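You operate a simulated robot arm through the tools that you are given. There is no shell and no other tool. Be economical: measure what you need, move in short steps, check, and stop when the job is done.

The job below is to be done with a simulated robot arm. You get a single attempt, and the scene is never put back.

## Task
Put the brass fitting labelled "D2" from the top of the grey stand on top of the orange test gauge and the brass fitting labelled "D5" on the top of the valve four cart. Put the yellow plug from the top of the grey stand on top of the blue cartridge. Take the white cloth from the top of the grey parts cart and put it on the top of the right tool cabinet. Take the yellow holder and put it on the top of the number five air cart. Put one of the blocks from the top of the valve four cart on the top of the grey stand. The order is free. Set down upright: yellow plug, yellow holder, block.

Only the result counts: the job must be done as asked and must still hold three seconds after the hand-in. Knocking over, shifting, dropping, spilling or breaking anything else fails it. Flat cloth is picked up by pressing the open fingertips on it (5 to 10 N) and closing them slowly along it; thin cloth reads only 2 to 8 mm in the jaws.

## Robot
A 7-joint arm with a two-finger parallel gripper on a trunk, on a base that drives. Base frame: it is fixed to the floor where the robot stands at the start and does not move with it; the origin is under the middle of the robot, x ahead of it, y to its left, z up; the surface under the hand at the start is at about z = 700. Lengths are in mm, angles in degrees, forces in N, time in s.
Its first joint turns from -166.0 to 166.0 degrees. Places, roughly: block (6x5x5 cm) [500, 2700, 700]; blue cartridge [750, 0, 750]; brass fitting [1000, -250, 750]; orange test gauge [1000, -250, 750]; top of the grey stand [800, -100, 700]; top of the number five air cart [-2700, 3300, 900]; top of the right tool cabinet [5400, 2400, 900]; top of the valve four cart [700, 2700, 700]; white cloth (9x7x3 cm) [1000, 500, 900]; yellow holder (7x7x9 cm) [1000, 900, 900]; yellow plug (4x4x6 cm) [1000, 300, 700]. Payload 1.57 kg.
The tool frame sits at the grasp point between the pads (the TCP): z along the fingers, y along the line on which they close. The tips reach 30 mm beyond it. Largest opening 80 mm; finger width 17, thickness 12; the body of the gripper, 40 by 82 mm, starts 80 mm behind the TCP.
Orientation is told as [roll, pitch, yaw] about the base's x, y, z axes, in that order, counted from this pose: with the fingers straight down and closing along the base's y, the tool's x points along the base's -x, its y along +y and its z along -z.

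## Interface
- The arm moves only by the tool apply_moves. Its argument "moves" is a list of rows, each an object of numbers (a shift or turn left out is 0, a gripper value left out holds the last): "dx", "dy", "dz": the shift along the base's x, y, z in mm; "rx", "ry", "rz": the turn, a rotation vector about the base's x, y, z in degrees; "hand": the closure, from 0 (fully open) to 1 (shut). In form: [{"dx": .., "dy": .., "dz": .., "rx": .., "ry": .., "rz": .., "hand": ..}, ...]. A call has 1 to 10 rows; each row is the pose to reach, as a shift and turn from the pose commanded when the call began. Rows are played at 5 a second. More than 50 mm and 8.6 degrees between two rows, or a gripper value outside its range, and nothing of the call is played. A pose out of reach is approached as far as the arm can. The call stops where the force on the tool passes 40 N (or 10 N more than at its start, if that is more) or the arm is blocked; 0.2 s more then pass. The fingers move at their own pace (about 153 mm/s each) and stop on an object; they squeeze with about 36 N. The grip force told is the motor's: it shows also when the fingers shut on nothing. Time passes only in rows, and 0.2 s behind the last, so rows that repeat a pose let the fingers close. The reply holds the time, the measured pose of the TCP, the force on the tool along the base axes, the opening and the grip force, in the units named above and with some noise, with the torque about the TCP (base axes, N m) and any sound that the robot's microphone picked up.
- Cameras (640 x 400 px; columns grow to the right, rows downward): "scene" is now at [-19.2, 148.9, 1376.2]; the picture's right is [-0.31, -0.95, 0.00], its down [-0.60, 0.19, -0.78] and it looks along [0.74, -0.24, -0.63] (base axes); focal length 254 px, centre (320, 200). "wrist" rides on the gripper at [72, -7, -122] in the tool frame; the picture's right is [0.09, 1.00, 0.00], its down [-0.84, 0.08, -0.54] and it looks along [-0.54, 0.05, 0.84] (tool axes); focal length 238 px, centre (320, 200). There is no depth. A picture from a camera that has moved, and an enlarged one, comes with that camera's place and axes in the base frame and with its lens. The place of the scene camera against the robot may be out by one fixed shift of up to 25 mm in any direction.
- capture(camera): a new picture of that camera. No time passes.
- base_move(legs): drives the robot by 1 to 6 legs, each [ahead, left, turn to the left] in mm, mm and degrees, along the robot's own axes; the way and the turn of a leg run together, so that a leg with both is an arc; at most 1500 mm and 180 degrees a leg. The arm and the cameras ride along, it lands a little off, and it stops where it bumps. It gives what a move gives.
- pan_tilt(pan, tilt): turns the head with the scene camera to pan (to the left, within 143 degrees either way) and tilt (down, from -29 to 69), counted from straight ahead of the robot. It gives what a move gives.
- zoom(camera, box): a new picture of the part [left, top, right, bottom] of that camera's present view, enlarged. No time passes.
- sign_off(): hands the job in; it is judged then, once.

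Work in short steps. Places have to be worked out from the pictures, the camera data and where the tool is seen: move nearer, look again, correct. Check each grasp and each placing, and mend what went wrong. You have 186 turns and 164 pictures in all, those below and enlarged ones among them. Open the gripper and draw the arm clear of the work before you hand the job in, unless the task says otherwise; then end with one line.

The tools are called after ">>>" as name(argument=value, ...) on one line, values as JSON. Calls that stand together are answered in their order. apply_moves: Moves the arm, as the interface text tells. Its arguments: {"type":"object","properties":{"moves":{"type":"array"}},"required":["moves"]} The other tools are called the same way: base_move (legs) drives the base; pan_tilt (pan, tilt) turns the head that bears the scene camera; capture (camera) takes a picture; zoom (camera, box) takes an enlarged picture of a part of a camera's view; sign_off () hands the job in.

At the start:

```text
clock: 0.0
tcp_pos: [627.3, -1.5, 1080.1]
tcp_rot: [0.1, 0.0, 0.0]
contact_force: [-0.4, -0.1, 0.3]
moment: [-0.01, -0.01, -0.02]
finger_gap: 80.0
grasp_force: 0.0
robot x, y, heading: [1.0, -2.3, 0.1]
head pan, tilt: [-18.1, 39.0]
```

scene: 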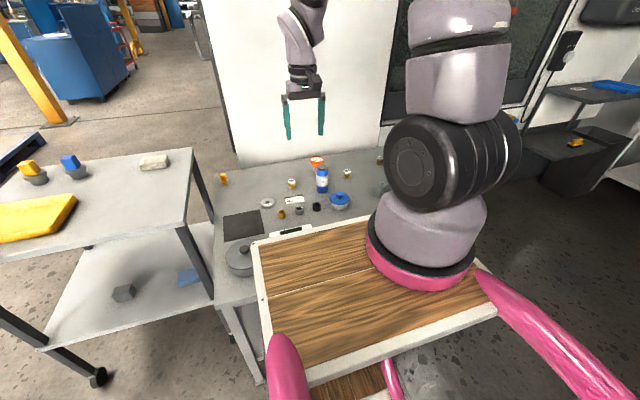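
wrist: 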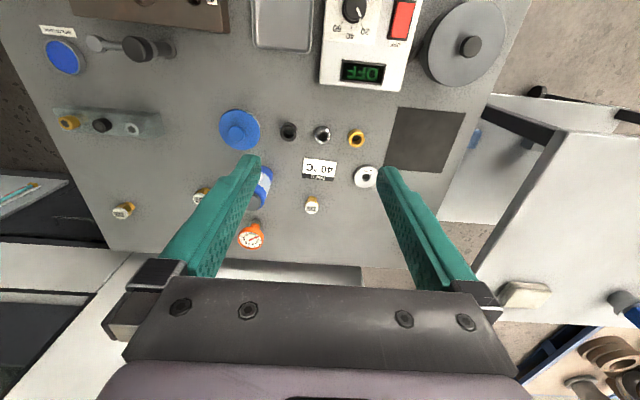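

I start with closer looks at the stand and its surroundings from both cameras.

>>> zoom(camera="scene", box=[200, 140, 400, 265])

>>> zoom(camera="wrist", box=[40, 90, 400, 315])

>>> zoom(camera="scene", box=[0, 130, 240, 280])

```text
3.20 times, centred on (300, 202) of scene
camera zoom: at [-19.2, 148.9, 1376.2], right [-0.31, -0.95, 0.0], down [-0.6, 0.19, -0.78], along [0.74, -0.24, -0.63], focal length 814 px, centre (384, 192)
```

zoom: 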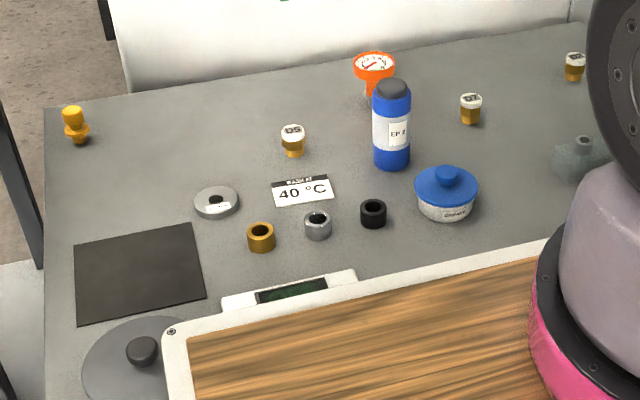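

```text
1.78 times, centred on (220, 202) of wrist
camera zoom: at [557.1, -10.1, 1200.7], right [-0.09, 1.0, 0.0], down [0.84, 0.08, 0.54], along [0.54, 0.05, -0.84], focal length 424 px, centre (498, 196)
```

zoom: 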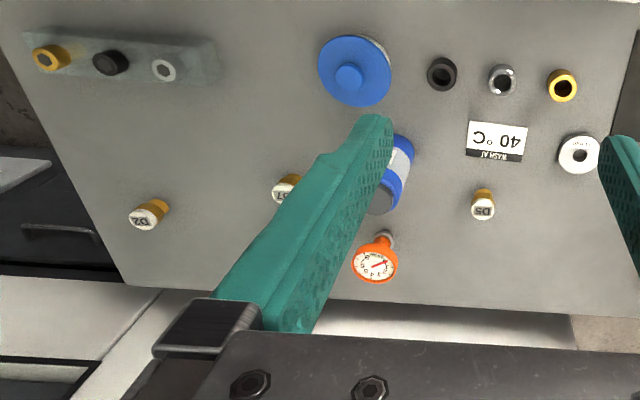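

```text
2.67 times, centred on (120, 205) of scene
camera zoom: at [-19.2, 148.9, 1376.2], right [-0.31, -0.95, 0.0], down [-0.6, 0.19, -0.78], along [0.74, -0.24, -0.63], focal length 678 px, centre (853, 187)
```

zoom: 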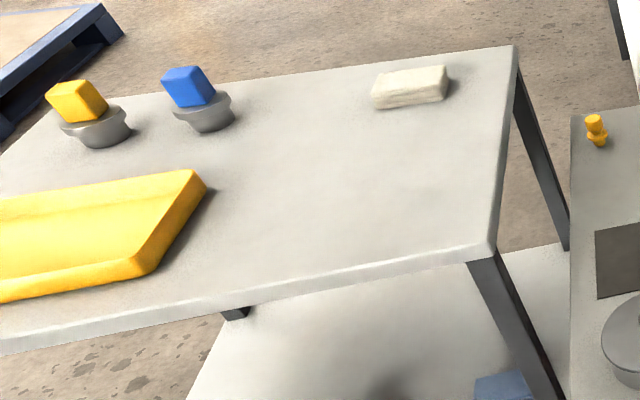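

D2 lies near (926,-447), beyond reach from here. I look right and left to see the free room before driving.

>>> pan_tilt(pan=-60, tilt=45)

>>> capture(camera="scene")

>>> pan_tilt(pan=30, tilt=35)

>>> capture(camera="scene")

>>> pan_tilt(pan=100, tilt=25)

>>> capture(camera="scene")

```text
clock: 1.1
tcp_pos: [628.0, -3.3, 1079.5]
tcp_rot: [0.0, 0.0, -0.1]
contact_force: [0.2, -0.4, 0.2]
moment: [0.03, 0.0, 0.01]
finger_gap: 80.2
grasp_force: 0.0
robot x, y, heading: [-0.4, 0.0, 0.1]
head pan, tilt: [-60.0, 45.0]
```

```text
158 pictures are left
camera scene: at [-60.0, 105.1, 1367.4], right [-0.87, -0.5, 0.0], down [-0.35, 0.61, -0.71], along [0.35, -0.61, -0.71], focal length 254 px, centre (320, 200)
```

scene: 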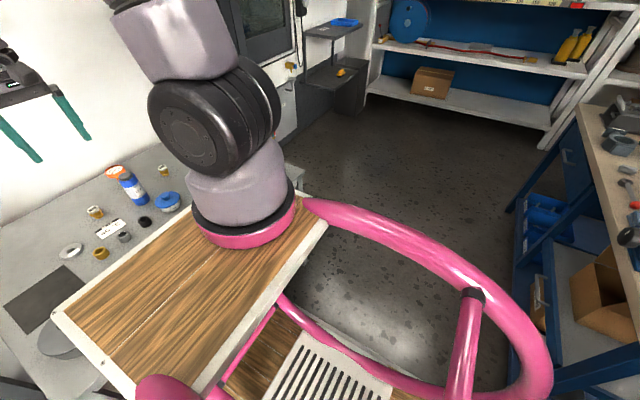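

```text
clock: 2.7
tcp_pos: [627.8, -2.7, 1080.8]
tcp_rot: [0.0, -0.1, 0.0]
contact_force: [-0.1, -0.2, 0.1]
moment: [0.04, -0.01, 0.0]
finger_gap: 79.9
grasp_force: 0.0
robot x, y, heading: [1.2, 3.7, 0.1]
head pan, tilt: [30.0, 35.0]
```

```text
157 pictures are left
camera scene: at [-24.4, 219.4, 1382.2], right [0.5, -0.87, 0.0], down [-0.5, -0.29, -0.82], along [0.71, 0.41, -0.57], focal length 254 px, centre (320, 200)
```

scene: 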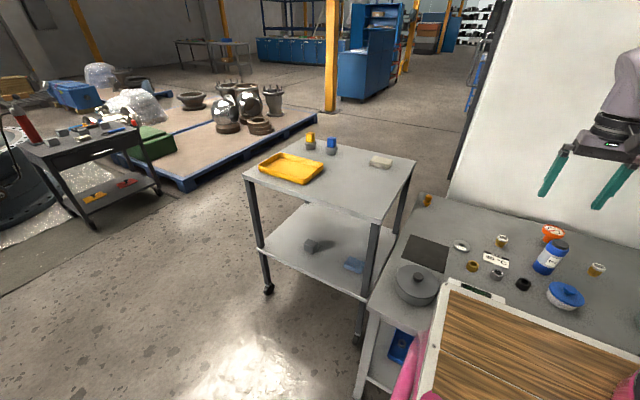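

```text
clock: 4.2
tcp_pos: [626.7, -3.9, 1079.5]
tcp_rot: [0.0, 0.1, 0.0]
contact_force: [-1.0, -0.4, -0.2]
moment: [0.0, -0.01, 0.03]
finger_gap: 79.9
grasp_force: 0.0
robot x, y, heading: [2.6, 0.3, -0.1]
head pan, tilt: [100.0, 25.0]
```

```text
156 pictures are left
camera scene: at [-116.7, 266.2, 1398.0], right [0.98, 0.17, 0.0], down [0.07, -0.42, -0.91], along [-0.16, 0.89, -0.42], focal length 254 px, centre (320, 200)
```

scene: 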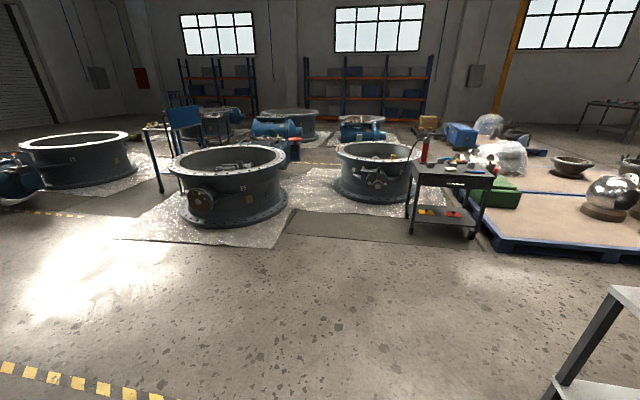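

Things are clear. I swing the arm above D2 in steps, staying high, to view it with the wrist camera.

>>> apply_moves(moves=[{"dx": 20, "dy": -42, "dz": -10}, {"dx": 40, "dy": -84, "dz": -25}, {"dx": 62, "dy": -126, "dz": -40}, {"dx": 84, "dy": -168, "dz": -55}, {"dx": 106, "dy": -210, "dz": -70}, {"dx": 130, "dy": -250, "dz": -80}, {"dx": 155, "dy": -290, "dz": -90}, {"dx": 180, "dy": -330, "dz": -100}, {"dx": 205, "dy": -370, "dz": -110}, {"dx": 235, "dy": -405, "dz": -120}])

>>> capture(camera="wrist")

```text
clock: 6.3
tcp_pos: [861.3, -405.6, 960.3]
tcp_rot: [0.0, 0.0, 0.1]
contact_force: [-0.6, 0.5, 0.8]
moment: [-0.04, -0.02, -0.03]
finger_gap: 80.1
grasp_force: 0.1
robot x, y, heading: [2.6, 0.3, -0.1]
head pan, tilt: [100.0, 25.0]
```

```text
155 pictures are left
camera wrist: at [790.8, -411.9, 1081.6], right [-0.09, 1.0, 0.0], down [0.84, 0.08, 0.54], along [0.54, 0.05, -0.84], focal length 238 px, centre (320, 200)
```

wrist: 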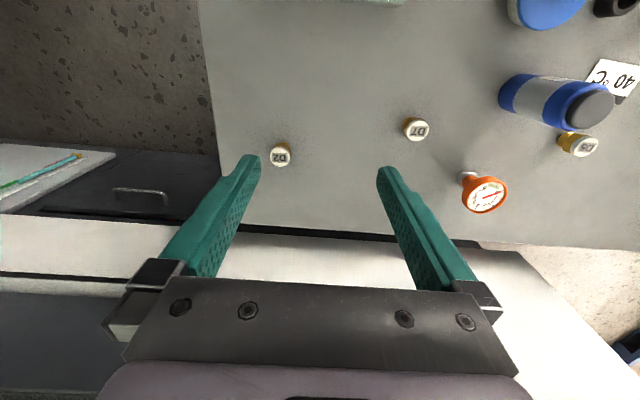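

D2's top triangulates to about (939,-459,735). I move above it and look closer.

>>> apply_moves(moves=[{"dx": 25, "dy": -18, "dz": -30}, {"dx": 50, "dy": -36, "dz": -60}, {"dx": 78, "dy": -53, "dz": -85}, {"dx": 78, "dy": -53, "dz": -120}])

>>> capture(camera="wrist")

```text
clock: 7.3
tcp_pos: [940.2, -461.2, 840.7]
tcp_rot: [-0.1, 0.0, 0.0]
contact_force: [-0.4, -0.1, 0.7]
moment: [0.0, -0.01, 0.0]
finger_gap: 80.2
grasp_force: 0.2
robot x, y, heading: [-0.5, -1.1, -0.1]
head pan, tilt: [100.0, 25.0]
```

```text
154 pictures are left
camera wrist: at [870.2, -467.8, 961.7], right [-0.09, 1.0, 0.0], down [0.84, 0.08, 0.54], along [0.54, 0.05, -0.84], focal length 238 px, centre (320, 200)
```

wrist: 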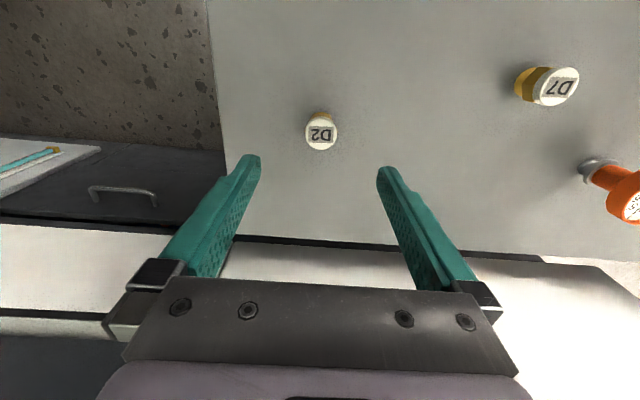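

D2 is straight below the TCP (940,-460). I go down to z≈738 and close.

>>> apply_moves(moves=[{"dz": -45}, {"dz": -85}, {"dz": -102}, {"dz": -102}, {"dz": -102, "hand": 1}, {"dz": -102, "hand": 1}, {"dz": -102, "hand": 1}])

>>> capture(camera="wrist")

```text
clock: 8.9
tcp_pos: [931.5, -448.6, 746.8]
tcp_rot: [0.0, 0.0, -0.1]
contact_force: [0.7, -0.7, 1.0]
moment: [-0.04, -0.06, 0.02]
finger_gap: 28.0
grasp_force: 35.6
out of reach, approached as far as the arm can: row 2, 3, 4, 5, 6, 7
robot x, y, heading: [1.7, -3.4, -0.4]
head pan, tilt: [100.0, 25.0]
```

```text
153 pictures are left
camera wrist: at [860.5, -455.3, 867.0], right [-0.09, 1.0, 0.0], down [0.84, 0.08, 0.54], along [0.54, 0.05, -0.84], focal length 238 px, centre (320, 200)
```

wrist: 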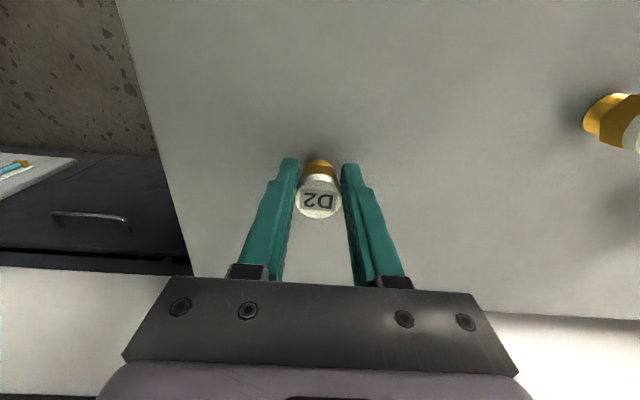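

Gripped (28 mm) but the arm was at its reach limit, so the fitting sits at the finger edge. I release, rise, and drive 180 mm to the right for a proper grip.

>>> apply_moves(moves=[{"hand": 0}, {"hand": 0}, {"dz": 30, "hand": 0}, {"dz": 80, "hand": 0}, {"dz": 130, "hand": 0}, {"dx": -40, "dz": 150}, {"dx": -80, "dz": 160}])

>>> base_move(legs=[[0, -180, 0]])

>>> capture(camera="wrist")

```text
clock: 10.6
tcp_pos: [938.7, -484.5, 893.4]
tcp_rot: [0.1, 0.1, 0.1]
contact_force: [0.5, 0.5, 0.2]
moment: [-0.01, -0.01, 0.02]
finger_gap: 79.9
grasp_force: 0.1
out of reach, approached as far as the arm can: row 3, 4, 5, 6, 7
robot x, y, heading: [-0.1, 1.2, -0.1]
head pan, tilt: [100.0, 25.0]
```

```text
clock: 12.0
tcp_pos: [937.4, -664.8, 893.3]
tcp_rot: [0.2, 0.2, -0.1]
contact_force: [0.3, 0.0, 0.5]
moment: [-0.02, 0.03, 0.02]
finger_gap: 80.2
grasp_force: 0.1
robot x, y, heading: [-1.0, -177.2, -0.2]
head pan, tilt: [100.0, 25.0]
```

```text
152 pictures are left
camera wrist: at [867.2, -672.2, 1014.6], right [-0.09, 1.0, 0.0], down [0.84, 0.08, 0.54], along [0.54, 0.05, -0.84], focal length 238 px, centre (320, 200)
```

wrist: 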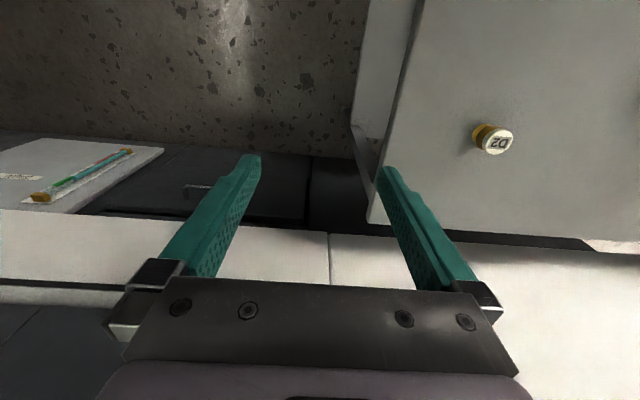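

D2 is now near (942,-453). I move back over it.

>>> apply_moves(moves=[{"dy": 45, "dz": -10}, {"dy": 90, "dz": -20}, {"dx": 2, "dy": 135, "dz": -30}, {"dx": 3, "dy": 180, "dz": -40}, {"dx": 4, "dy": 212, "dz": -55}])

>>> capture(camera="wrist")

```text
clock: 13.2
tcp_pos: [1005.0, -469.2, 825.9]
tcp_rot: [0.1, 0.2, -0.3]
contact_force: [-1.1, -0.7, -0.3]
moment: [0.07, 0.01, -0.01]
finger_gap: 80.0
grasp_force: 0.1
out of reach, approached as far as the arm can: row 1, 2, 3, 4, 5
robot x, y, heading: [1.6, -174.2, 0.1]
head pan, tilt: [100.0, 25.0]
```

```text
151 pictures are left
camera wrist: at [934.3, -475.5, 946.8], right [-0.09, 1.0, 0.0], down [0.84, 0.07, 0.54], along [0.54, 0.05, -0.84], focal length 238 px, centre (320, 200)
```

wrist: 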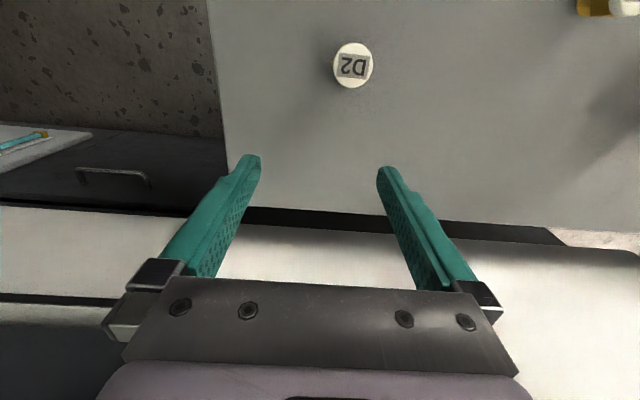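

The arm is offset from what I asked because the commanded pose was out of reach. I draw back in x and see where it lands.

>>> apply_moves(moves=[{"dx": -40}, {"dx": -80}, {"dx": -120}])

```text
clock: 14.0
tcp_pos: [995.7, -490.4, 810.5]
tcp_rot: [0.2, 0.1, -0.1]
contact_force: [-0.1, 0.3, 0.3]
moment: [-0.02, 0.01, 0.04]
finger_gap: 79.9
grasp_force: 0.1
out of reach, approached as far as the arm can: row 1, 2, 3
robot x, y, heading: [-4.1, -177.1, 0.0]
head pan, tilt: [100.0, 25.0]
```

It seems stuck at a stretched pose. I command up and inward to get out of it.

>>> apply_moves(moves=[{"dx": -20, "dz": 40}, {"dx": -40, "dz": 80}, {"dx": -70, "dz": 120}, {"dx": -100, "dz": 160}, {"dx": -140, "dz": 180}, {"dx": -180, "dz": 200}, {"dx": -220, "dz": 220}, {"dx": -260, "dz": 240}])

>>> pan_tilt(pan=-20, tilt=30)

>>> capture(camera="scene")

```text
clock: 15.8
tcp_pos: [966.6, -589.6, 1084.8]
tcp_rot: [0.1, 0.4, 0.0]
contact_force: [0.3, 0.3, -0.4]
moment: [-0.05, 0.08, 0.0]
finger_gap: 79.9
grasp_force: 0.1
out of reach, approached as far as the arm can: row 1, 2, 3, 4, 5, 6, 7, 8
robot x, y, heading: [-0.9, -179.0, -0.1]
head pan, tilt: [100.0, 25.0]
```

```text
clock: 17.8
tcp_pos: [966.1, -591.0, 1085.4]
tcp_rot: [0.1, 0.4, -0.1]
contact_force: [0.2, -0.3, 0.1]
moment: [-0.01, 0.02, -0.04]
finger_gap: 79.9
grasp_force: 0.0
robot x, y, heading: [0.9, -174.0, -0.2]
head pan, tilt: [-20.0, 30.0]
```

```text
150 pictures are left
camera scene: at [-15.5, -33.3, 1390.0], right [-0.34, -0.94, 0.0], down [-0.47, 0.17, -0.87], along [0.81, -0.3, -0.5], focal length 254 px, centre (320, 200)
```

scene: 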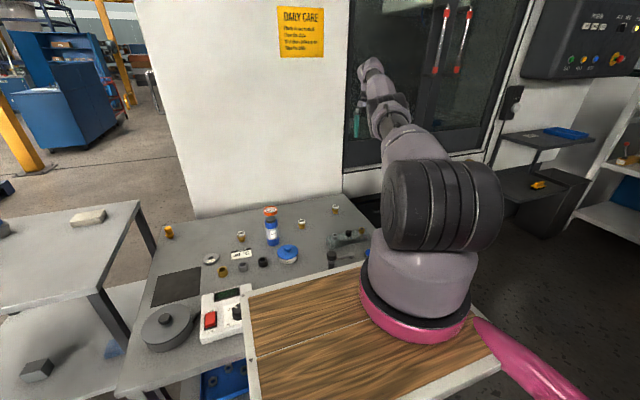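

The arm is straight at the elbow. I hold the inside command for some rows to see whether it resolves.

>>> apply_moves(moves=[{"dx": 0}, {"dx": 10}, {"dx": 20}, {"dx": 30}, {"dx": 40}, {"dx": 60}])

```text
clock: 19.2
tcp_pos: [978.9, -570.8, 1078.2]
tcp_rot: [0.1, 0.2, -0.2]
contact_force: [0.2, -0.7, -1.2]
moment: [-0.05, 0.05, 0.02]
finger_gap: 79.9
grasp_force: 0.1
out of reach, approached as far as the arm can: row 2, 3, 4, 5, 6
robot x, y, heading: [0.9, -176.4, -0.5]
head pan, tilt: [-20.0, 30.0]
```

The arm slides along its stretch limit. I try swinging back toward its front while rising.

>>> apply_moves(moves=[{"dx": -20, "dy": 40}, {"dx": -40, "dy": 80}, {"dx": -60, "dy": 120}, {"dx": -80, "dy": 160}, {"dx": -100, "dy": 200}, {"dx": -120, "dy": 240}, {"dx": -150, "dy": 270}, {"dx": -180, "dy": 300}, {"dx": -210, "dy": 330}, {"dx": -240, "dy": 360}])

```text
clock: 21.4
tcp_pos: [738.0, -211.7, 1081.4]
tcp_rot: [0.2, 0.1, -0.2]
contact_force: [-0.1, -0.4, 0.2]
moment: [0.05, 0.0, -0.01]
finger_gap: 80.2
grasp_force: 0.1
robot x, y, heading: [2.0, -174.4, 0.1]
head pan, tilt: [-20.0, 30.0]
```

It is free again at (738,-212,1081). Now I approach D2 at (942,-453), well inside reach from here.

>>> apply_moves(moves=[{"dx": 25, "dy": -30, "dz": -30}, {"dx": 50, "dy": -60, "dz": -60}, {"dx": 75, "dy": -90, "dz": -90}, {"dx": 100, "dy": -120, "dz": -120}, {"dx": 125, "dy": -150, "dz": -150}, {"dx": 150, "dy": -180, "dz": -180}, {"dx": 175, "dy": -210, "dz": -210}, {"dx": 203, "dy": -241, "dz": -240}])

>>> capture(camera="wrist")

```text
refused: row 8 steps farther than a row can; nothing moved
```

```text
149 pictures are left
camera wrist: at [668.2, -218.7, 1201.8], right [-0.09, 1.0, 0.0], down [0.84, 0.07, 0.54], along [0.54, 0.05, -0.84], focal length 238 px, centre (320, 200)
```

wrist: 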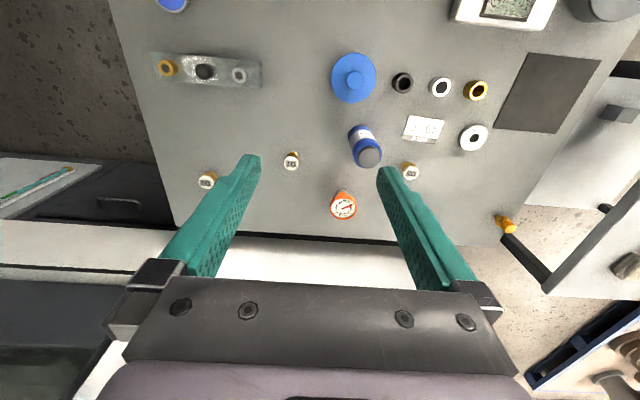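

Row spacing was slightly over; the same path with one more row.

>>> apply_moves(moves=[{"dx": 23, "dy": -27, "dz": -27}, {"dx": 46, "dy": -54, "dz": -54}, {"dx": 69, "dy": -81, "dz": -81}, {"dx": 92, "dy": -108, "dz": -108}, {"dx": 115, "dy": -135, "dz": -135}, {"dx": 138, "dy": -162, "dz": -162}, {"dx": 161, "dy": -189, "dz": -189}, {"dx": 184, "dy": -216, "dz": -216}, {"dx": 203, "dy": -241, "dz": -240}])

>>> capture(camera="wrist")

```text
clock: 23.4
tcp_pos: [943.0, -455.9, 839.5]
tcp_rot: [0.1, 0.0, -0.1]
contact_force: [0.0, -0.6, 1.2]
moment: [-0.03, -0.02, -0.02]
finger_gap: 80.0
grasp_force: 0.1
robot x, y, heading: [-3.4, -170.0, -0.2]
head pan, tilt: [-20.0, 30.0]
```

```text
148 pictures are left
camera wrist: at [872.1, -462.0, 961.0], right [-0.09, 1.0, 0.0], down [0.84, 0.08, 0.54], along [0.54, 0.05, -0.84], focal length 238 px, centre (320, 200)
```

wrist: 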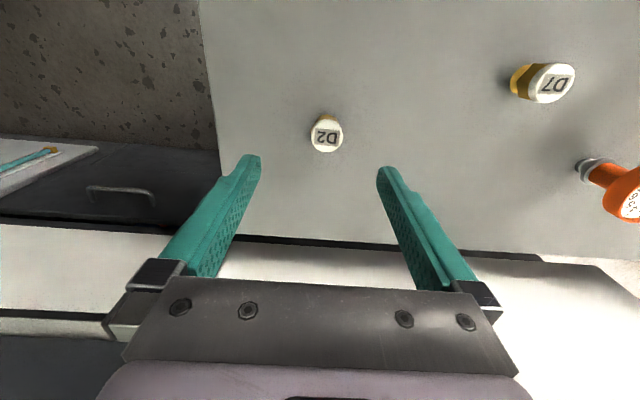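

D2 is at (942,-450). I lower onto it and close.

>>> apply_moves(moves=[{"dy": 5, "dz": -40}, {"dy": 5, "dz": -80}, {"dy": 5, "dz": -103}, {"dy": 5, "dz": -103}, {"dy": 5, "dz": -103, "hand": 1}, {"dy": 5, "dz": -103, "hand": 1}, {"dy": 5, "dz": -103, "hand": 1}])

>>> capture(camera="wrist")

```text
clock: 25.0
tcp_pos: [943.0, -450.1, 738.5]
tcp_rot: [0.0, 0.1, 0.0]
contact_force: [0.0, -0.3, 0.3]
moment: [-0.05, 0.0, -0.01]
finger_gap: 32.1
grasp_force: 35.5
robot x, y, heading: [3.8, -178.8, 0.1]
head pan, tilt: [-20.0, 30.0]
```

```text
147 pictures are left
camera wrist: at [872.7, -457.2, 859.2], right [-0.09, 1.0, 0.0], down [0.84, 0.08, 0.54], along [0.54, 0.05, -0.84], focal length 238 px, centre (320, 200)
```

wrist: 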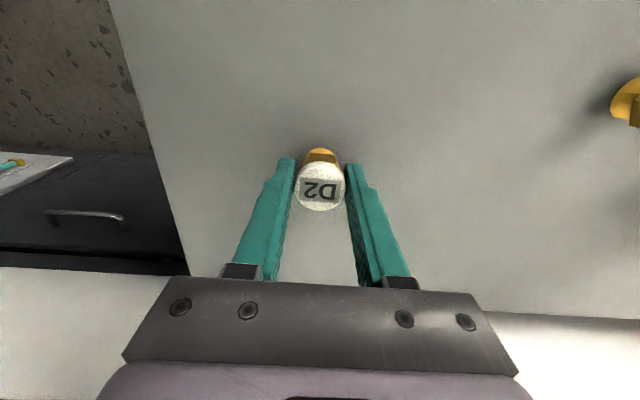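

Gripped at 32 mm. I lift and carry it toward the gauge (≈(972,-130), face z≈748), stopping short to look.

>>> apply_moves(moves=[{"dz": 45}, {"dz": 90}, {"dz": 130}, {"dx": -20, "dy": 40, "dz": 140}, {"dx": -40, "dy": 80, "dz": 150}, {"dx": -40, "dy": 125, "dz": 150}, {"dx": -40, "dy": 170, "dz": 150}, {"dx": -40, "dy": 215, "dz": 150}, {"dx": -40, "dy": 260, "dz": 150}])

>>> capture(camera="wrist")

>>> capture(camera="scene")

```text
clock: 27.0
tcp_pos: [901.2, -189.3, 887.4]
tcp_rot: [0.0, 0.1, -0.3]
contact_force: [-0.2, -0.6, -1.3]
moment: [0.07, 0.0, -0.01]
finger_gap: 31.8
grasp_force: 36.3
robot x, y, heading: [2.5, -179.6, -0.4]
head pan, tilt: [-20.0, 30.0]
```

```text
146 pictures are left
camera wrist: at [830.5, -196.2, 1007.9], right [-0.09, 1.0, 0.0], down [0.84, 0.07, 0.54], along [0.54, 0.05, -0.84], focal length 238 px, centre (320, 200)
```

wrist: 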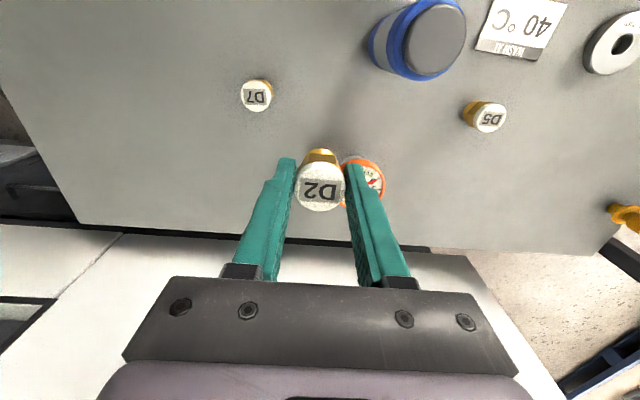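

```text
145 pictures are left
camera scene: at [-15.3, -33.8, 1390.0], right [-0.34, -0.94, 0.0], down [-0.47, 0.17, -0.87], along [0.81, -0.3, -0.5], focal length 254 px, centre (320, 200)
```

scene: 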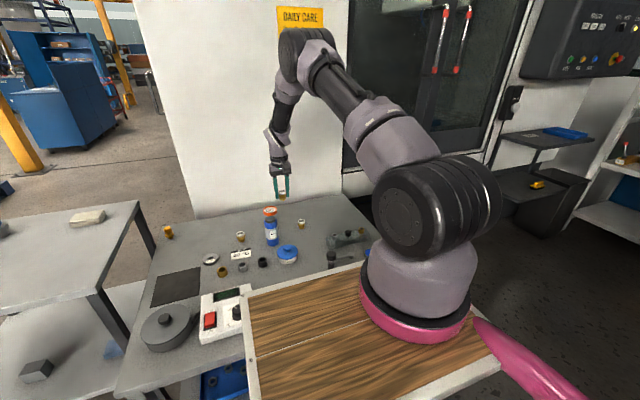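

I zoom on the gauge in both pictures to judge its face's height and tilt.

>>> zoom(camera="scene", box=[220, 160, 340, 260])

>>> zoom(camera="wrist", box=[270, 110, 430, 230])

```text
4.00 times, centred on (280, 210) of scene
camera zoom: at [-15.3, -33.8, 1390.0], right [-0.34, -0.94, 0.0], down [-0.47, 0.17, -0.87], along [0.81, -0.3, -0.5], focal length 1017 px, centre (480, 160)
```

zoom: 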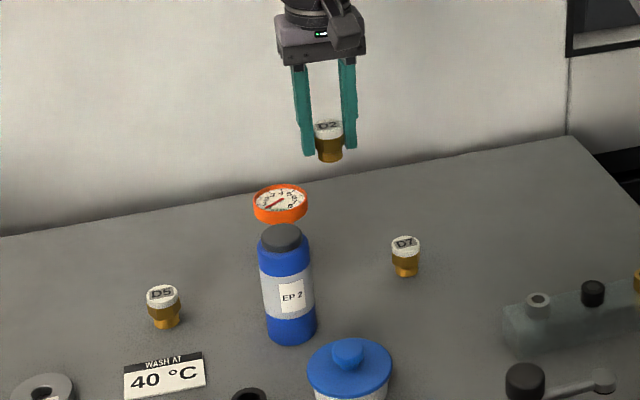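

```text
3.33 times, centred on (350, 170) of wrist
camera zoom: at [830.5, -196.2, 1007.9], right [-0.09, 1.0, 0.0], down [0.84, 0.07, 0.54], along [0.54, 0.05, -0.84], focal length 794 px, centre (220, 300)
```

zoom: 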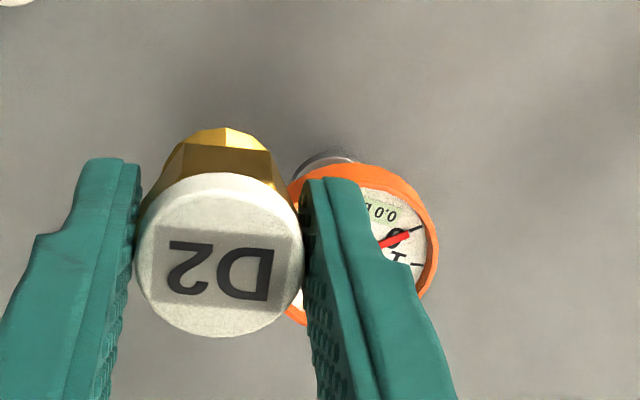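

The gauge centre is about (969,-130), face roughly level near z≈750. I move over it and lower partway, then look.

>>> apply_moves(moves=[{"dx": 34, "dy": 30}, {"dx": 68, "dy": 59}, {"dx": 68, "dy": 59, "dz": -30}, {"dx": 68, "dy": 59, "dz": -55}])

>>> zoom(camera="wrist", box=[240, 100, 400, 220])

>>> zoom(camera="scene", box=[240, 170, 320, 230])

```text
clock: 28.0
tcp_pos: [968.9, -130.3, 832.2]
tcp_rot: [0.1, 0.2, -0.1]
contact_force: [-0.7, -0.4, -0.7]
moment: [0.0, -0.02, -0.02]
finger_gap: 32.2
grasp_force: 36.2
robot x, y, heading: [-0.5, -181.1, -0.0]
head pan, tilt: [-20.0, 30.0]
```

```text
3.33 times, centred on (320, 160) of wrist
camera zoom: at [898.5, -136.6, 952.6], right [-0.09, 1.0, 0.0], down [0.84, 0.08, 0.54], along [0.54, 0.05, -0.84], focal length 794 px, centre (320, 333)
```

zoom: 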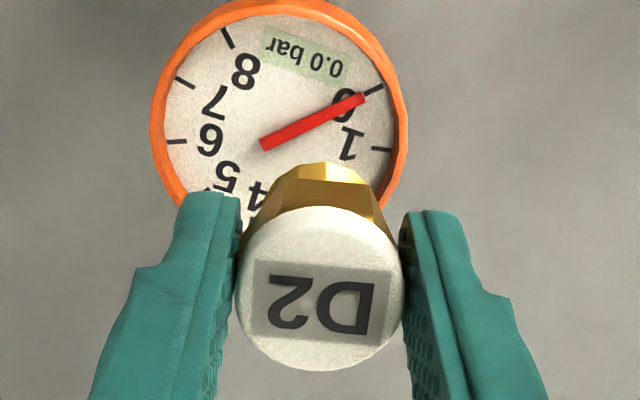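

```text
6.67 times, centred on (280, 200) of scene
camera zoom: at [-15.8, -33.2, 1390.0], right [-0.34, -0.94, 0.0], down [-0.47, 0.17, -0.87], along [0.81, -0.3, -0.5], focal length 1695 px, centre (587, 200)
```

zoom: 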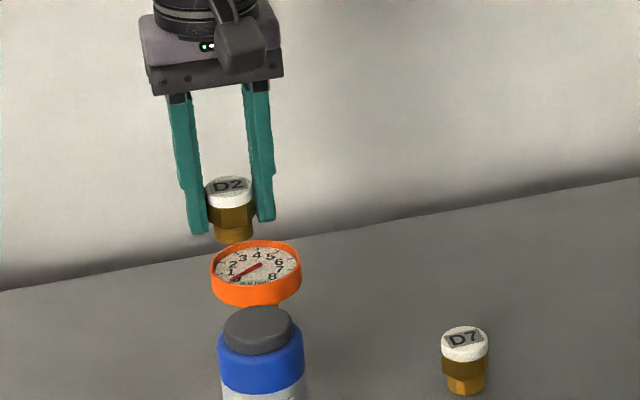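

The newer views agree better with the face at z≈778, centre (953,-140). I shift there and lower in small steps, watching force.

>>> apply_moves(moves=[{"dx": -7, "dy": -5}, {"dx": -15, "dy": -10}, {"dx": -15, "dy": -10, "dz": -3}, {"dx": -15, "dy": -10, "dz": -6}, {"dx": -15, "dy": -10, "dz": -9}])

>>> zoom(camera="wrist", box=[240, 100, 400, 220])

>>> zoom(camera="scene", box=[240, 170, 320, 230])

```text
clock: 29.2
tcp_pos: [955.1, -141.2, 823.1]
tcp_rot: [0.1, 0.1, 0.0]
contact_force: [-0.2, -0.1, -1.4]
moment: [0.04, 0.02, -0.03]
finger_gap: 31.5
grasp_force: 35.9
robot x, y, heading: [1.2, -183.0, 0.1]
head pan, tilt: [-20.0, 30.0]
```

```text
3.33 times, centred on (320, 160) of wrist
camera zoom: at [884.5, -147.2, 943.9], right [-0.09, 1.0, 0.0], down [0.84, 0.08, 0.54], along [0.54, 0.05, -0.84], focal length 794 px, centre (320, 333)
```

zoom: 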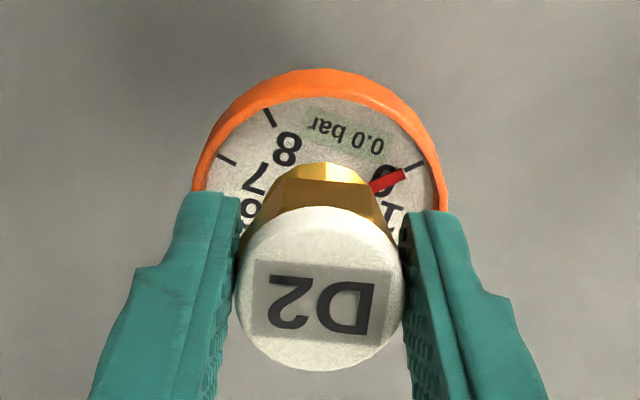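

```text
6.67 times, centred on (280, 200) of scene
camera zoom: at [-15.5, -33.2, 1390.0], right [-0.34, -0.94, 0.0], down [-0.47, 0.17, -0.87], along [0.81, -0.3, -0.5], focal length 1695 px, centre (587, 200)
```

zoom: 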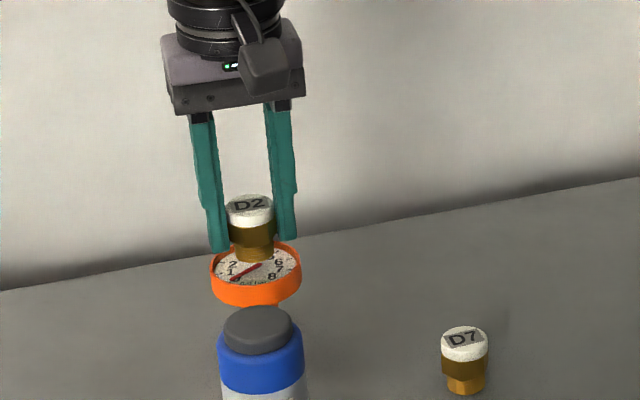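

Centred well, about 8 mm above the face. I lower gently in 2 mm steps.

>>> apply_moves(moves=[{"dz": -2}, {"dz": -4}, {"dz": -6}, {"dz": -7}])

```text
clock: 30.2
tcp_pos: [954.8, -141.0, 815.7]
tcp_rot: [-0.1, 0.1, -0.1]
contact_force: [0.0, 0.2, -1.1]
moment: [0.01, 0.01, 0.0]
finger_gap: 32.1
grasp_force: 36.1
robot x, y, heading: [-2.3, -179.4, -0.1]
head pan, tilt: [-20.0, 30.0]
```

>>> apply_moves(moves=[{"dz": -1}, {"dz": -2}, {"dz": -3}])

>>> zoom(camera="scene", box=[240, 170, 320, 230])

```text
clock: 31.0
tcp_pos: [955.6, -140.6, 814.3]
tcp_rot: [0.0, 0.0, -0.1]
contact_force: [-1.3, -0.7, 5.1]
moment: [-0.05, 0.08, -0.01]
finger_gap: 31.9
grasp_force: 36.1
robot x, y, heading: [-1.0, -178.9, 0.2]
head pan, tilt: [-20.0, 30.0]
```

```text
6.67 times, centred on (280, 200) of scene
camera zoom: at [-15.8, -33.2, 1390.0], right [-0.34, -0.94, 0.0], down [-0.47, 0.17, -0.87], along [0.81, -0.3, -0.5], focal length 1695 px, centre (587, 200)
```

zoom: 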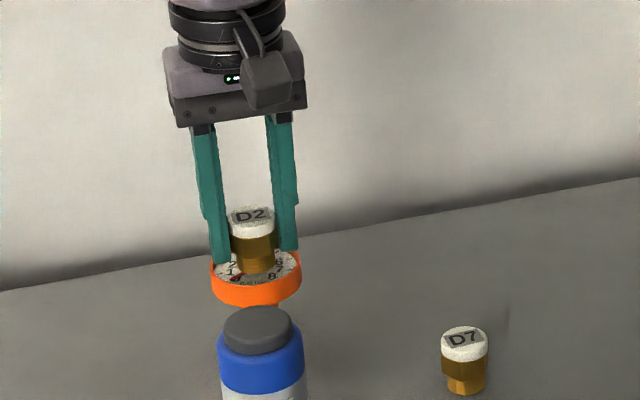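

Contact (5 N). I release and rise.

>>> apply_moves(moves=[{"dz": -1, "hand": 0.4}, {"dz": -1, "hand": 0.4}, {"dz": 0, "hand": 0.4}, {"dz": 20, "hand": 0.4}, {"dz": 60}, {"dz": 100, "hand": 0}])

>>> capture(camera="wrist")

```text
clock: 32.4
tcp_pos: [954.2, -141.0, 914.0]
tcp_rot: [-0.1, 0.2, -0.2]
contact_force: [-0.6, 0.3, -0.8]
moment: [0.03, 0.01, 0.04]
finger_gap: 80.0
grasp_force: 0.0
robot x, y, heading: [-1.9, -177.3, -0.1]
head pan, tilt: [-20.0, 30.0]
```

```text
137 pictures are left
camera wrist: at [883.7, -147.8, 1035.5], right [-0.09, 1.0, 0.0], down [0.84, 0.08, 0.54], along [0.54, 0.05, -0.84], focal length 238 px, centre (320, 200)
```

wrist: 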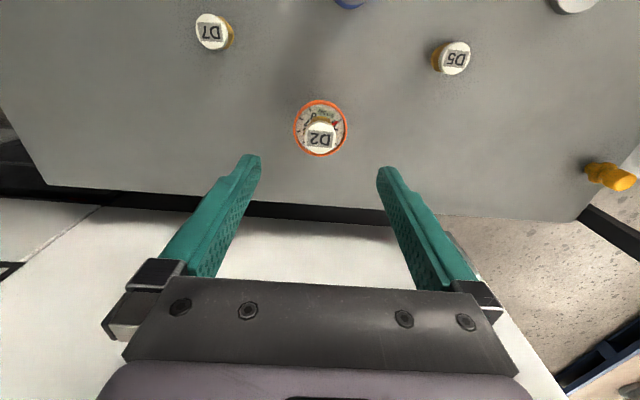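

D2 rests centred on the gauge. Next the plug near (998,275): I pull the arm in and drive left ~350 mm.

>>> apply_moves(moves=[{"dx": -45, "dz": 15}, {"dx": -90, "dz": 30}, {"dx": -135, "dz": 45}, {"dx": -180, "dz": 60}])

>>> base_move(legs=[[0, 360, 0]])

>>> capture(camera="wrist")

```text
clock: 33.4
tcp_pos: [776.0, -138.6, 973.5]
tcp_rot: [0.0, 0.1, -0.1]
contact_force: [-0.2, 0.1, -0.6]
moment: [0.03, 0.06, 0.0]
finger_gap: 79.9
grasp_force: 0.0
robot x, y, heading: [2.3, -177.8, -0.1]
head pan, tilt: [-20.0, 30.0]
```

```text
clock: 35.8
tcp_pos: [775.8, 227.1, 975.0]
tcp_rot: [0.0, 0.1, 0.3]
contact_force: [0.0, -0.5, -0.5]
moment: [-0.01, 0.04, 0.01]
finger_gap: 80.0
grasp_force: 0.1
robot x, y, heading: [0.8, 184.2, 0.1]
head pan, tilt: [-20.0, 30.0]
```

```text
136 pictures are left
camera wrist: at [704.6, 219.6, 1095.3], right [-0.1, 1.0, 0.0], down [0.84, 0.08, 0.54], along [0.54, 0.05, -0.84], focal length 238 px, centre (320, 200)
```

wrist: 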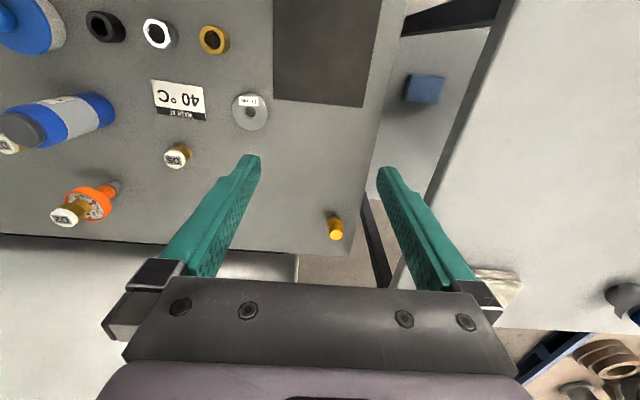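

The plug is about (995,275); the parts cart's edge (y≈337, z 900) is near, so I narrow the fingers and approach above it to look.

>>> apply_moves(moves=[{"dx": 40, "dy": 10, "dz": -10, "hand": 0.25}, {"dx": 80, "dy": 20, "dz": -25, "hand": 0.25}, {"dx": 120, "dy": 30, "dz": -45, "hand": 0.25}, {"dx": 160, "dy": 40, "dz": -70, "hand": 0.25}, {"dx": 190, "dy": 45, "dz": -100, "hand": 0.25}])

>>> capture(camera="wrist")

>>> capture(camera="scene")

```text
clock: 37.0
tcp_pos: [964.0, 269.7, 873.9]
tcp_rot: [0.0, 0.0, 0.3]
contact_force: [0.6, 0.8, 1.0]
moment: [0.01, -0.03, 0.0]
finger_gap: 60.2
grasp_force: 0.1
robot x, y, heading: [-1.4, 182.8, 0.3]
head pan, tilt: [-20.0, 30.0]
```

```text
135 pictures are left
camera wrist: at [894.7, 262.8, 995.7], right [-0.1, 1.0, 0.0], down [0.84, 0.08, 0.54], along [0.54, 0.05, -0.84], focal length 238 px, centre (320, 200)
```

wrist: 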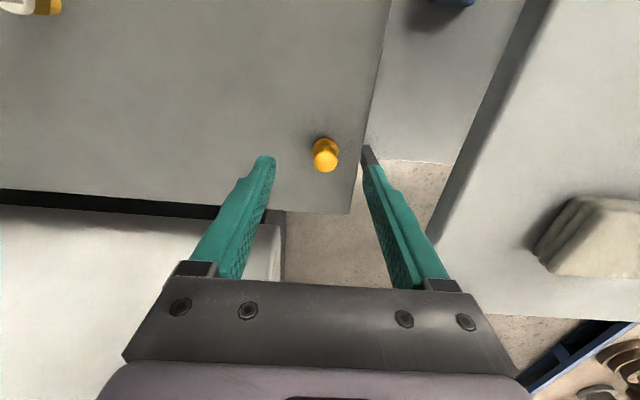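

```text
134 pictures are left
camera scene: at [-17.9, 326.5, 1390.0], right [-0.34, -0.94, 0.0], down [-0.47, 0.17, -0.87], along [0.82, -0.29, -0.5], focal length 254 px, centre (320, 200)
```

scene: 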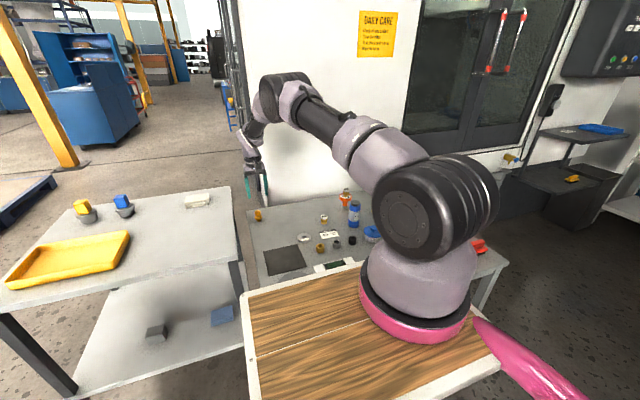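

I zoom on the plug for its shape and exact place.

>>> zoom(camera="wrist", box=[260, 110, 380, 200])

>>> zoom(camera="scene", box=[220, 160, 300, 230])

```text
4.44 times, centred on (320, 155) of wrist
camera zoom: at [894.7, 262.8, 995.7], right [-0.1, 1.0, 0.0], down [0.84, 0.08, 0.54], along [0.54, 0.05, -0.84], focal length 1059 px, centre (320, 400)
```

zoom: 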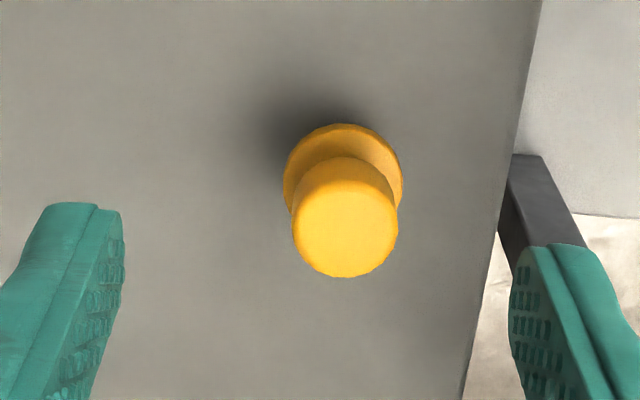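

```text
5.71 times, centred on (260, 195) of scene
camera zoom: at [-17.9, 326.5, 1390.0], right [-0.34, -0.94, 0.0], down [-0.47, 0.17, -0.87], along [0.82, -0.29, -0.5], focal length 1453 px, centre (663, 229)
```

zoom: 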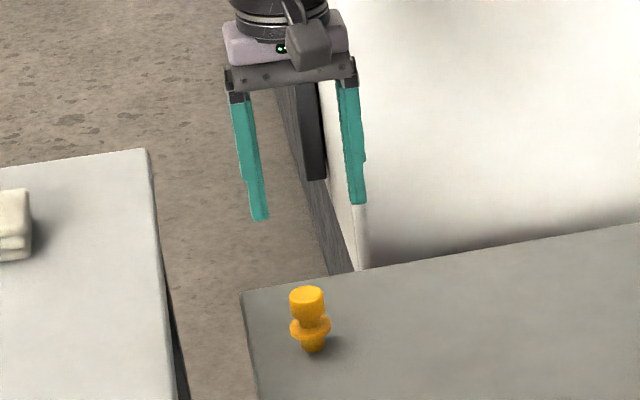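

The plug has a knob on top (≈25 mm), a flange and a thin foot; axis at about (998,278). I go down to grip only the knob (TCP z≈764).

>>> apply_moves(moves=[{"dx": 17, "dy": 5}, {"dx": 34, "dy": 9, "dz": -10}, {"dx": 34, "dy": 9, "dz": -50}, {"dx": 34, "dy": 9, "dz": -75}])

>>> zoom(camera="wrist", box=[220, 90, 420, 240])

```text
clock: 38.0
tcp_pos: [1000.1, 280.1, 800.5]
tcp_rot: [0.0, 0.1, 0.3]
contact_force: [0.0, 0.4, 0.0]
moment: [0.0, 0.0, -0.05]
finger_gap: 60.0
grasp_force: 0.0
robot x, y, heading: [1.0, 184.5, 0.3]
head pan, tilt: [-20.0, 30.0]
```

```text
2.67 times, centred on (320, 165) of wrist
camera zoom: at [929.3, 272.5, 921.8], right [-0.1, 1.0, 0.0], down [0.84, 0.08, 0.54], along [0.54, 0.05, -0.84], focal length 636 px, centre (320, 293)
```

zoom: 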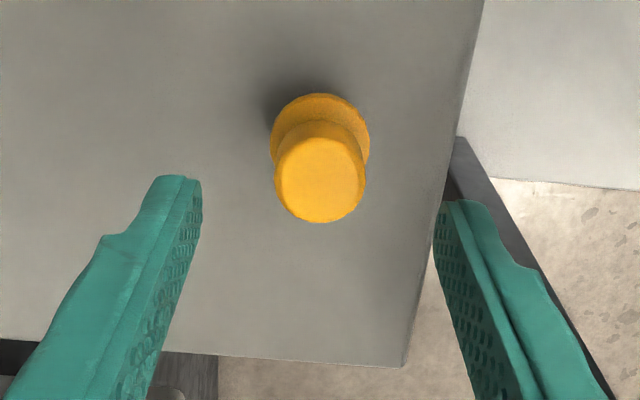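

The knob is at (998,279); I lower 37 mm and close.

>>> apply_moves(moves=[{"dx": -2, "dz": -20}, {"dx": -2, "dz": -37}, {"dx": -2, "dz": -37, "hand": 1}, {"dx": -2, "dz": -37, "hand": 1}, {"dx": -2, "dz": -37, "hand": 1}])

>>> zoom(camera="wrist", box=[220, 90, 420, 240])

>>> zoom(camera="scene", box=[220, 160, 300, 230])

```text
clock: 39.1
tcp_pos: [995.7, 281.0, 762.5]
tcp_rot: [0.2, 0.1, 0.2]
contact_force: [0.0, 1.1, 0.3]
moment: [0.01, -0.03, 0.03]
finger_gap: 24.7
grasp_force: 35.7
robot x, y, heading: [2.9, 179.0, 0.1]
head pan, tilt: [-20.0, 30.0]
```

```text
2.67 times, centred on (320, 165) of wrist
camera zoom: at [924.7, 274.2, 884.8], right [-0.1, 1.0, 0.0], down [0.84, 0.08, 0.54], along [0.54, 0.05, -0.84], focal length 636 px, centre (320, 293)
```

zoom: 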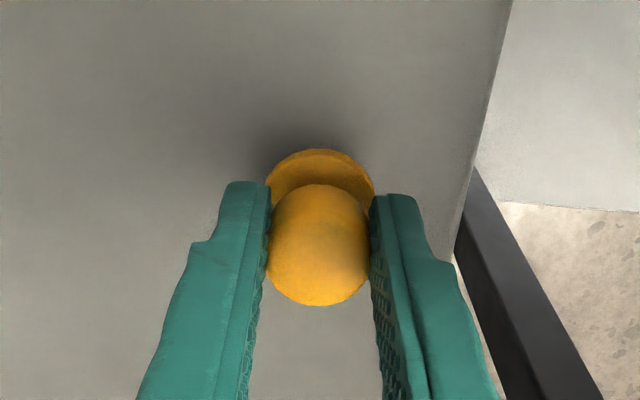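

```text
5.71 times, centred on (260, 195) of scene
camera zoom: at [-17.2, 326.6, 1390.0], right [-0.34, -0.94, 0.0], down [-0.47, 0.17, -0.87], along [0.82, -0.29, -0.5], focal length 1453 px, centre (663, 229)
```

zoom: 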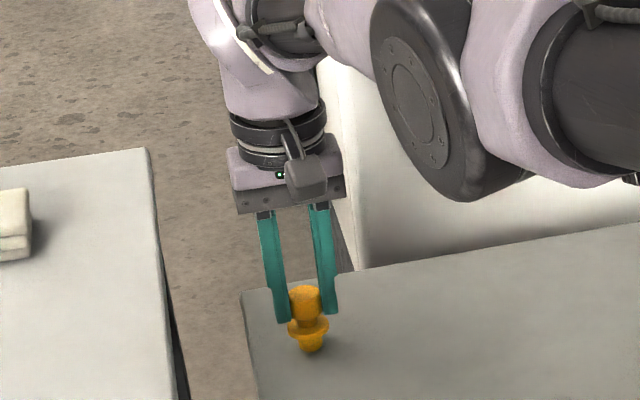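

Held (24.7 mm). I lift straight up, then carry it toward the cartridge (cap ≈(820,-119,821)), stopping short.

>>> apply_moves(moves=[{"dz": 40}, {"dz": 85}, {"dz": 130}, {"dx": -15, "dy": -25, "dz": 165}, {"dx": -40, "dy": -65, "dz": 175}, {"dx": -65, "dy": -105, "dz": 175}, {"dx": -90, "dy": -147, "dz": 175}, {"dx": -115, "dy": -190, "dz": 175}, {"dx": -140, "dy": -230, "dz": 175}, {"dx": -165, "dy": -270, "dz": 175}])

>>> apply_moves(moves=[{"dx": -10, "dy": -45}, {"dx": -15, "dy": -75}])

>>> capture(camera="wrist")

>>> capture(camera="scene")

```text
clock: 41.4
tcp_pos: [833.6, 15.3, 938.0]
tcp_rot: [0.1, 0.1, 0.5]
contact_force: [0.7, 1.3, -0.9]
moment: [-0.09, 0.02, -0.01]
finger_gap: 24.5
grasp_force: 35.5
robot x, y, heading: [-0.5, 183.6, 0.4]
head pan, tilt: [-20.0, 30.0]
```

```text
clock: 42.0
tcp_pos: [819.4, -61.2, 936.8]
tcp_rot: [0.1, 0.1, 0.4]
contact_force: [-0.1, 0.6, 0.3]
moment: [-0.08, 0.03, -0.04]
finger_gap: 24.4
grasp_force: 36.1
robot x, y, heading: [-1.3, 182.0, 0.4]
head pan, tilt: [-20.0, 30.0]
```

```text
128 pictures are left
camera wrist: at [748.2, -68.7, 1058.5], right [-0.1, 0.99, 0.0], down [0.84, 0.08, 0.54], along [0.54, 0.05, -0.84], focal length 238 px, centre (320, 200)
```

wrist: 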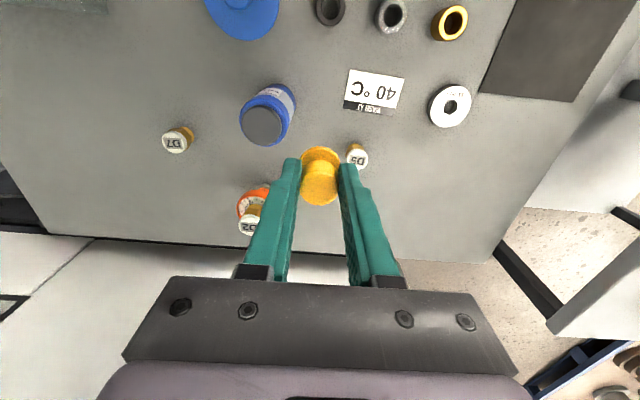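

```text
127 pictures are left
camera scene: at [-17.3, 326.9, 1389.9], right [-0.34, -0.94, 0.0], down [-0.47, 0.17, -0.87], along [0.82, -0.29, -0.5], focal length 254 px, centre (320, 200)
```

scene: 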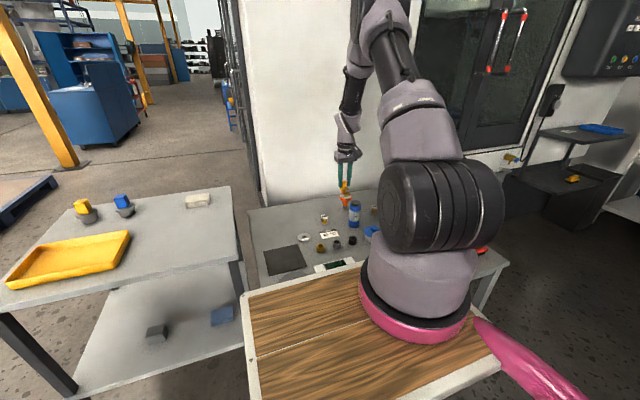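

Cap confirmed at (820,-120). I move above it and lower to ~18 mm over the cap, then check.

>>> apply_moves(moves=[{"dy": -30}, {"dx": -1, "dy": -58}, {"dx": -1, "dy": -58, "dz": -20}, {"dx": -1, "dy": -58, "dz": -36}])

>>> zoom(camera="wrist", box=[220, 90, 420, 240])

>>> zoom(camera="scene", box=[320, 165, 400, 235])

```text
clock: 43.0
tcp_pos: [813.8, -121.5, 900.0]
tcp_rot: [0.0, 0.2, 0.4]
contact_force: [0.0, 0.1, -0.3]
moment: [-0.01, -0.03, 0.02]
finger_gap: 24.6
grasp_force: 36.1
robot x, y, heading: [-2.7, 184.5, 0.2]
head pan, tilt: [-20.0, 30.0]
```

```text
2.67 times, centred on (320, 165) of wrist
camera zoom: at [744.9, -129.0, 1021.3], right [-0.1, 1.0, 0.0], down [0.84, 0.08, 0.54], along [0.54, 0.05, -0.84], focal length 636 px, centre (320, 293)
```

zoom: 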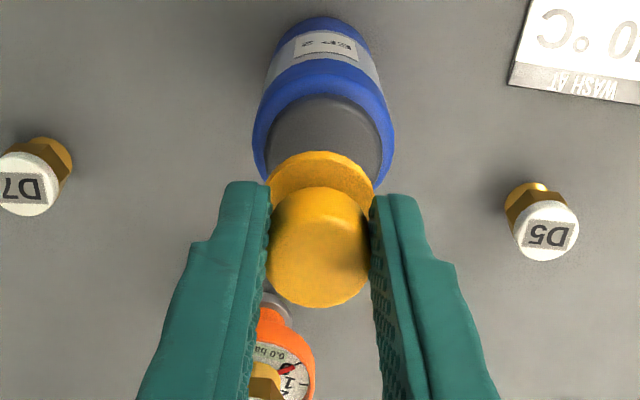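

```text
5.71 times, centred on (360, 200) of scene
camera zoom: at [-17.3, 326.5, 1390.0], right [-0.34, -0.94, 0.0], down [-0.47, 0.17, -0.87], along [0.82, -0.29, -0.5], focal length 1453 px, centre (91, 200)
```

zoom: 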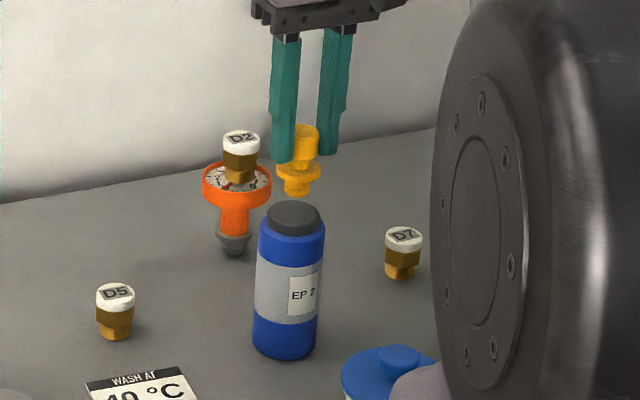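

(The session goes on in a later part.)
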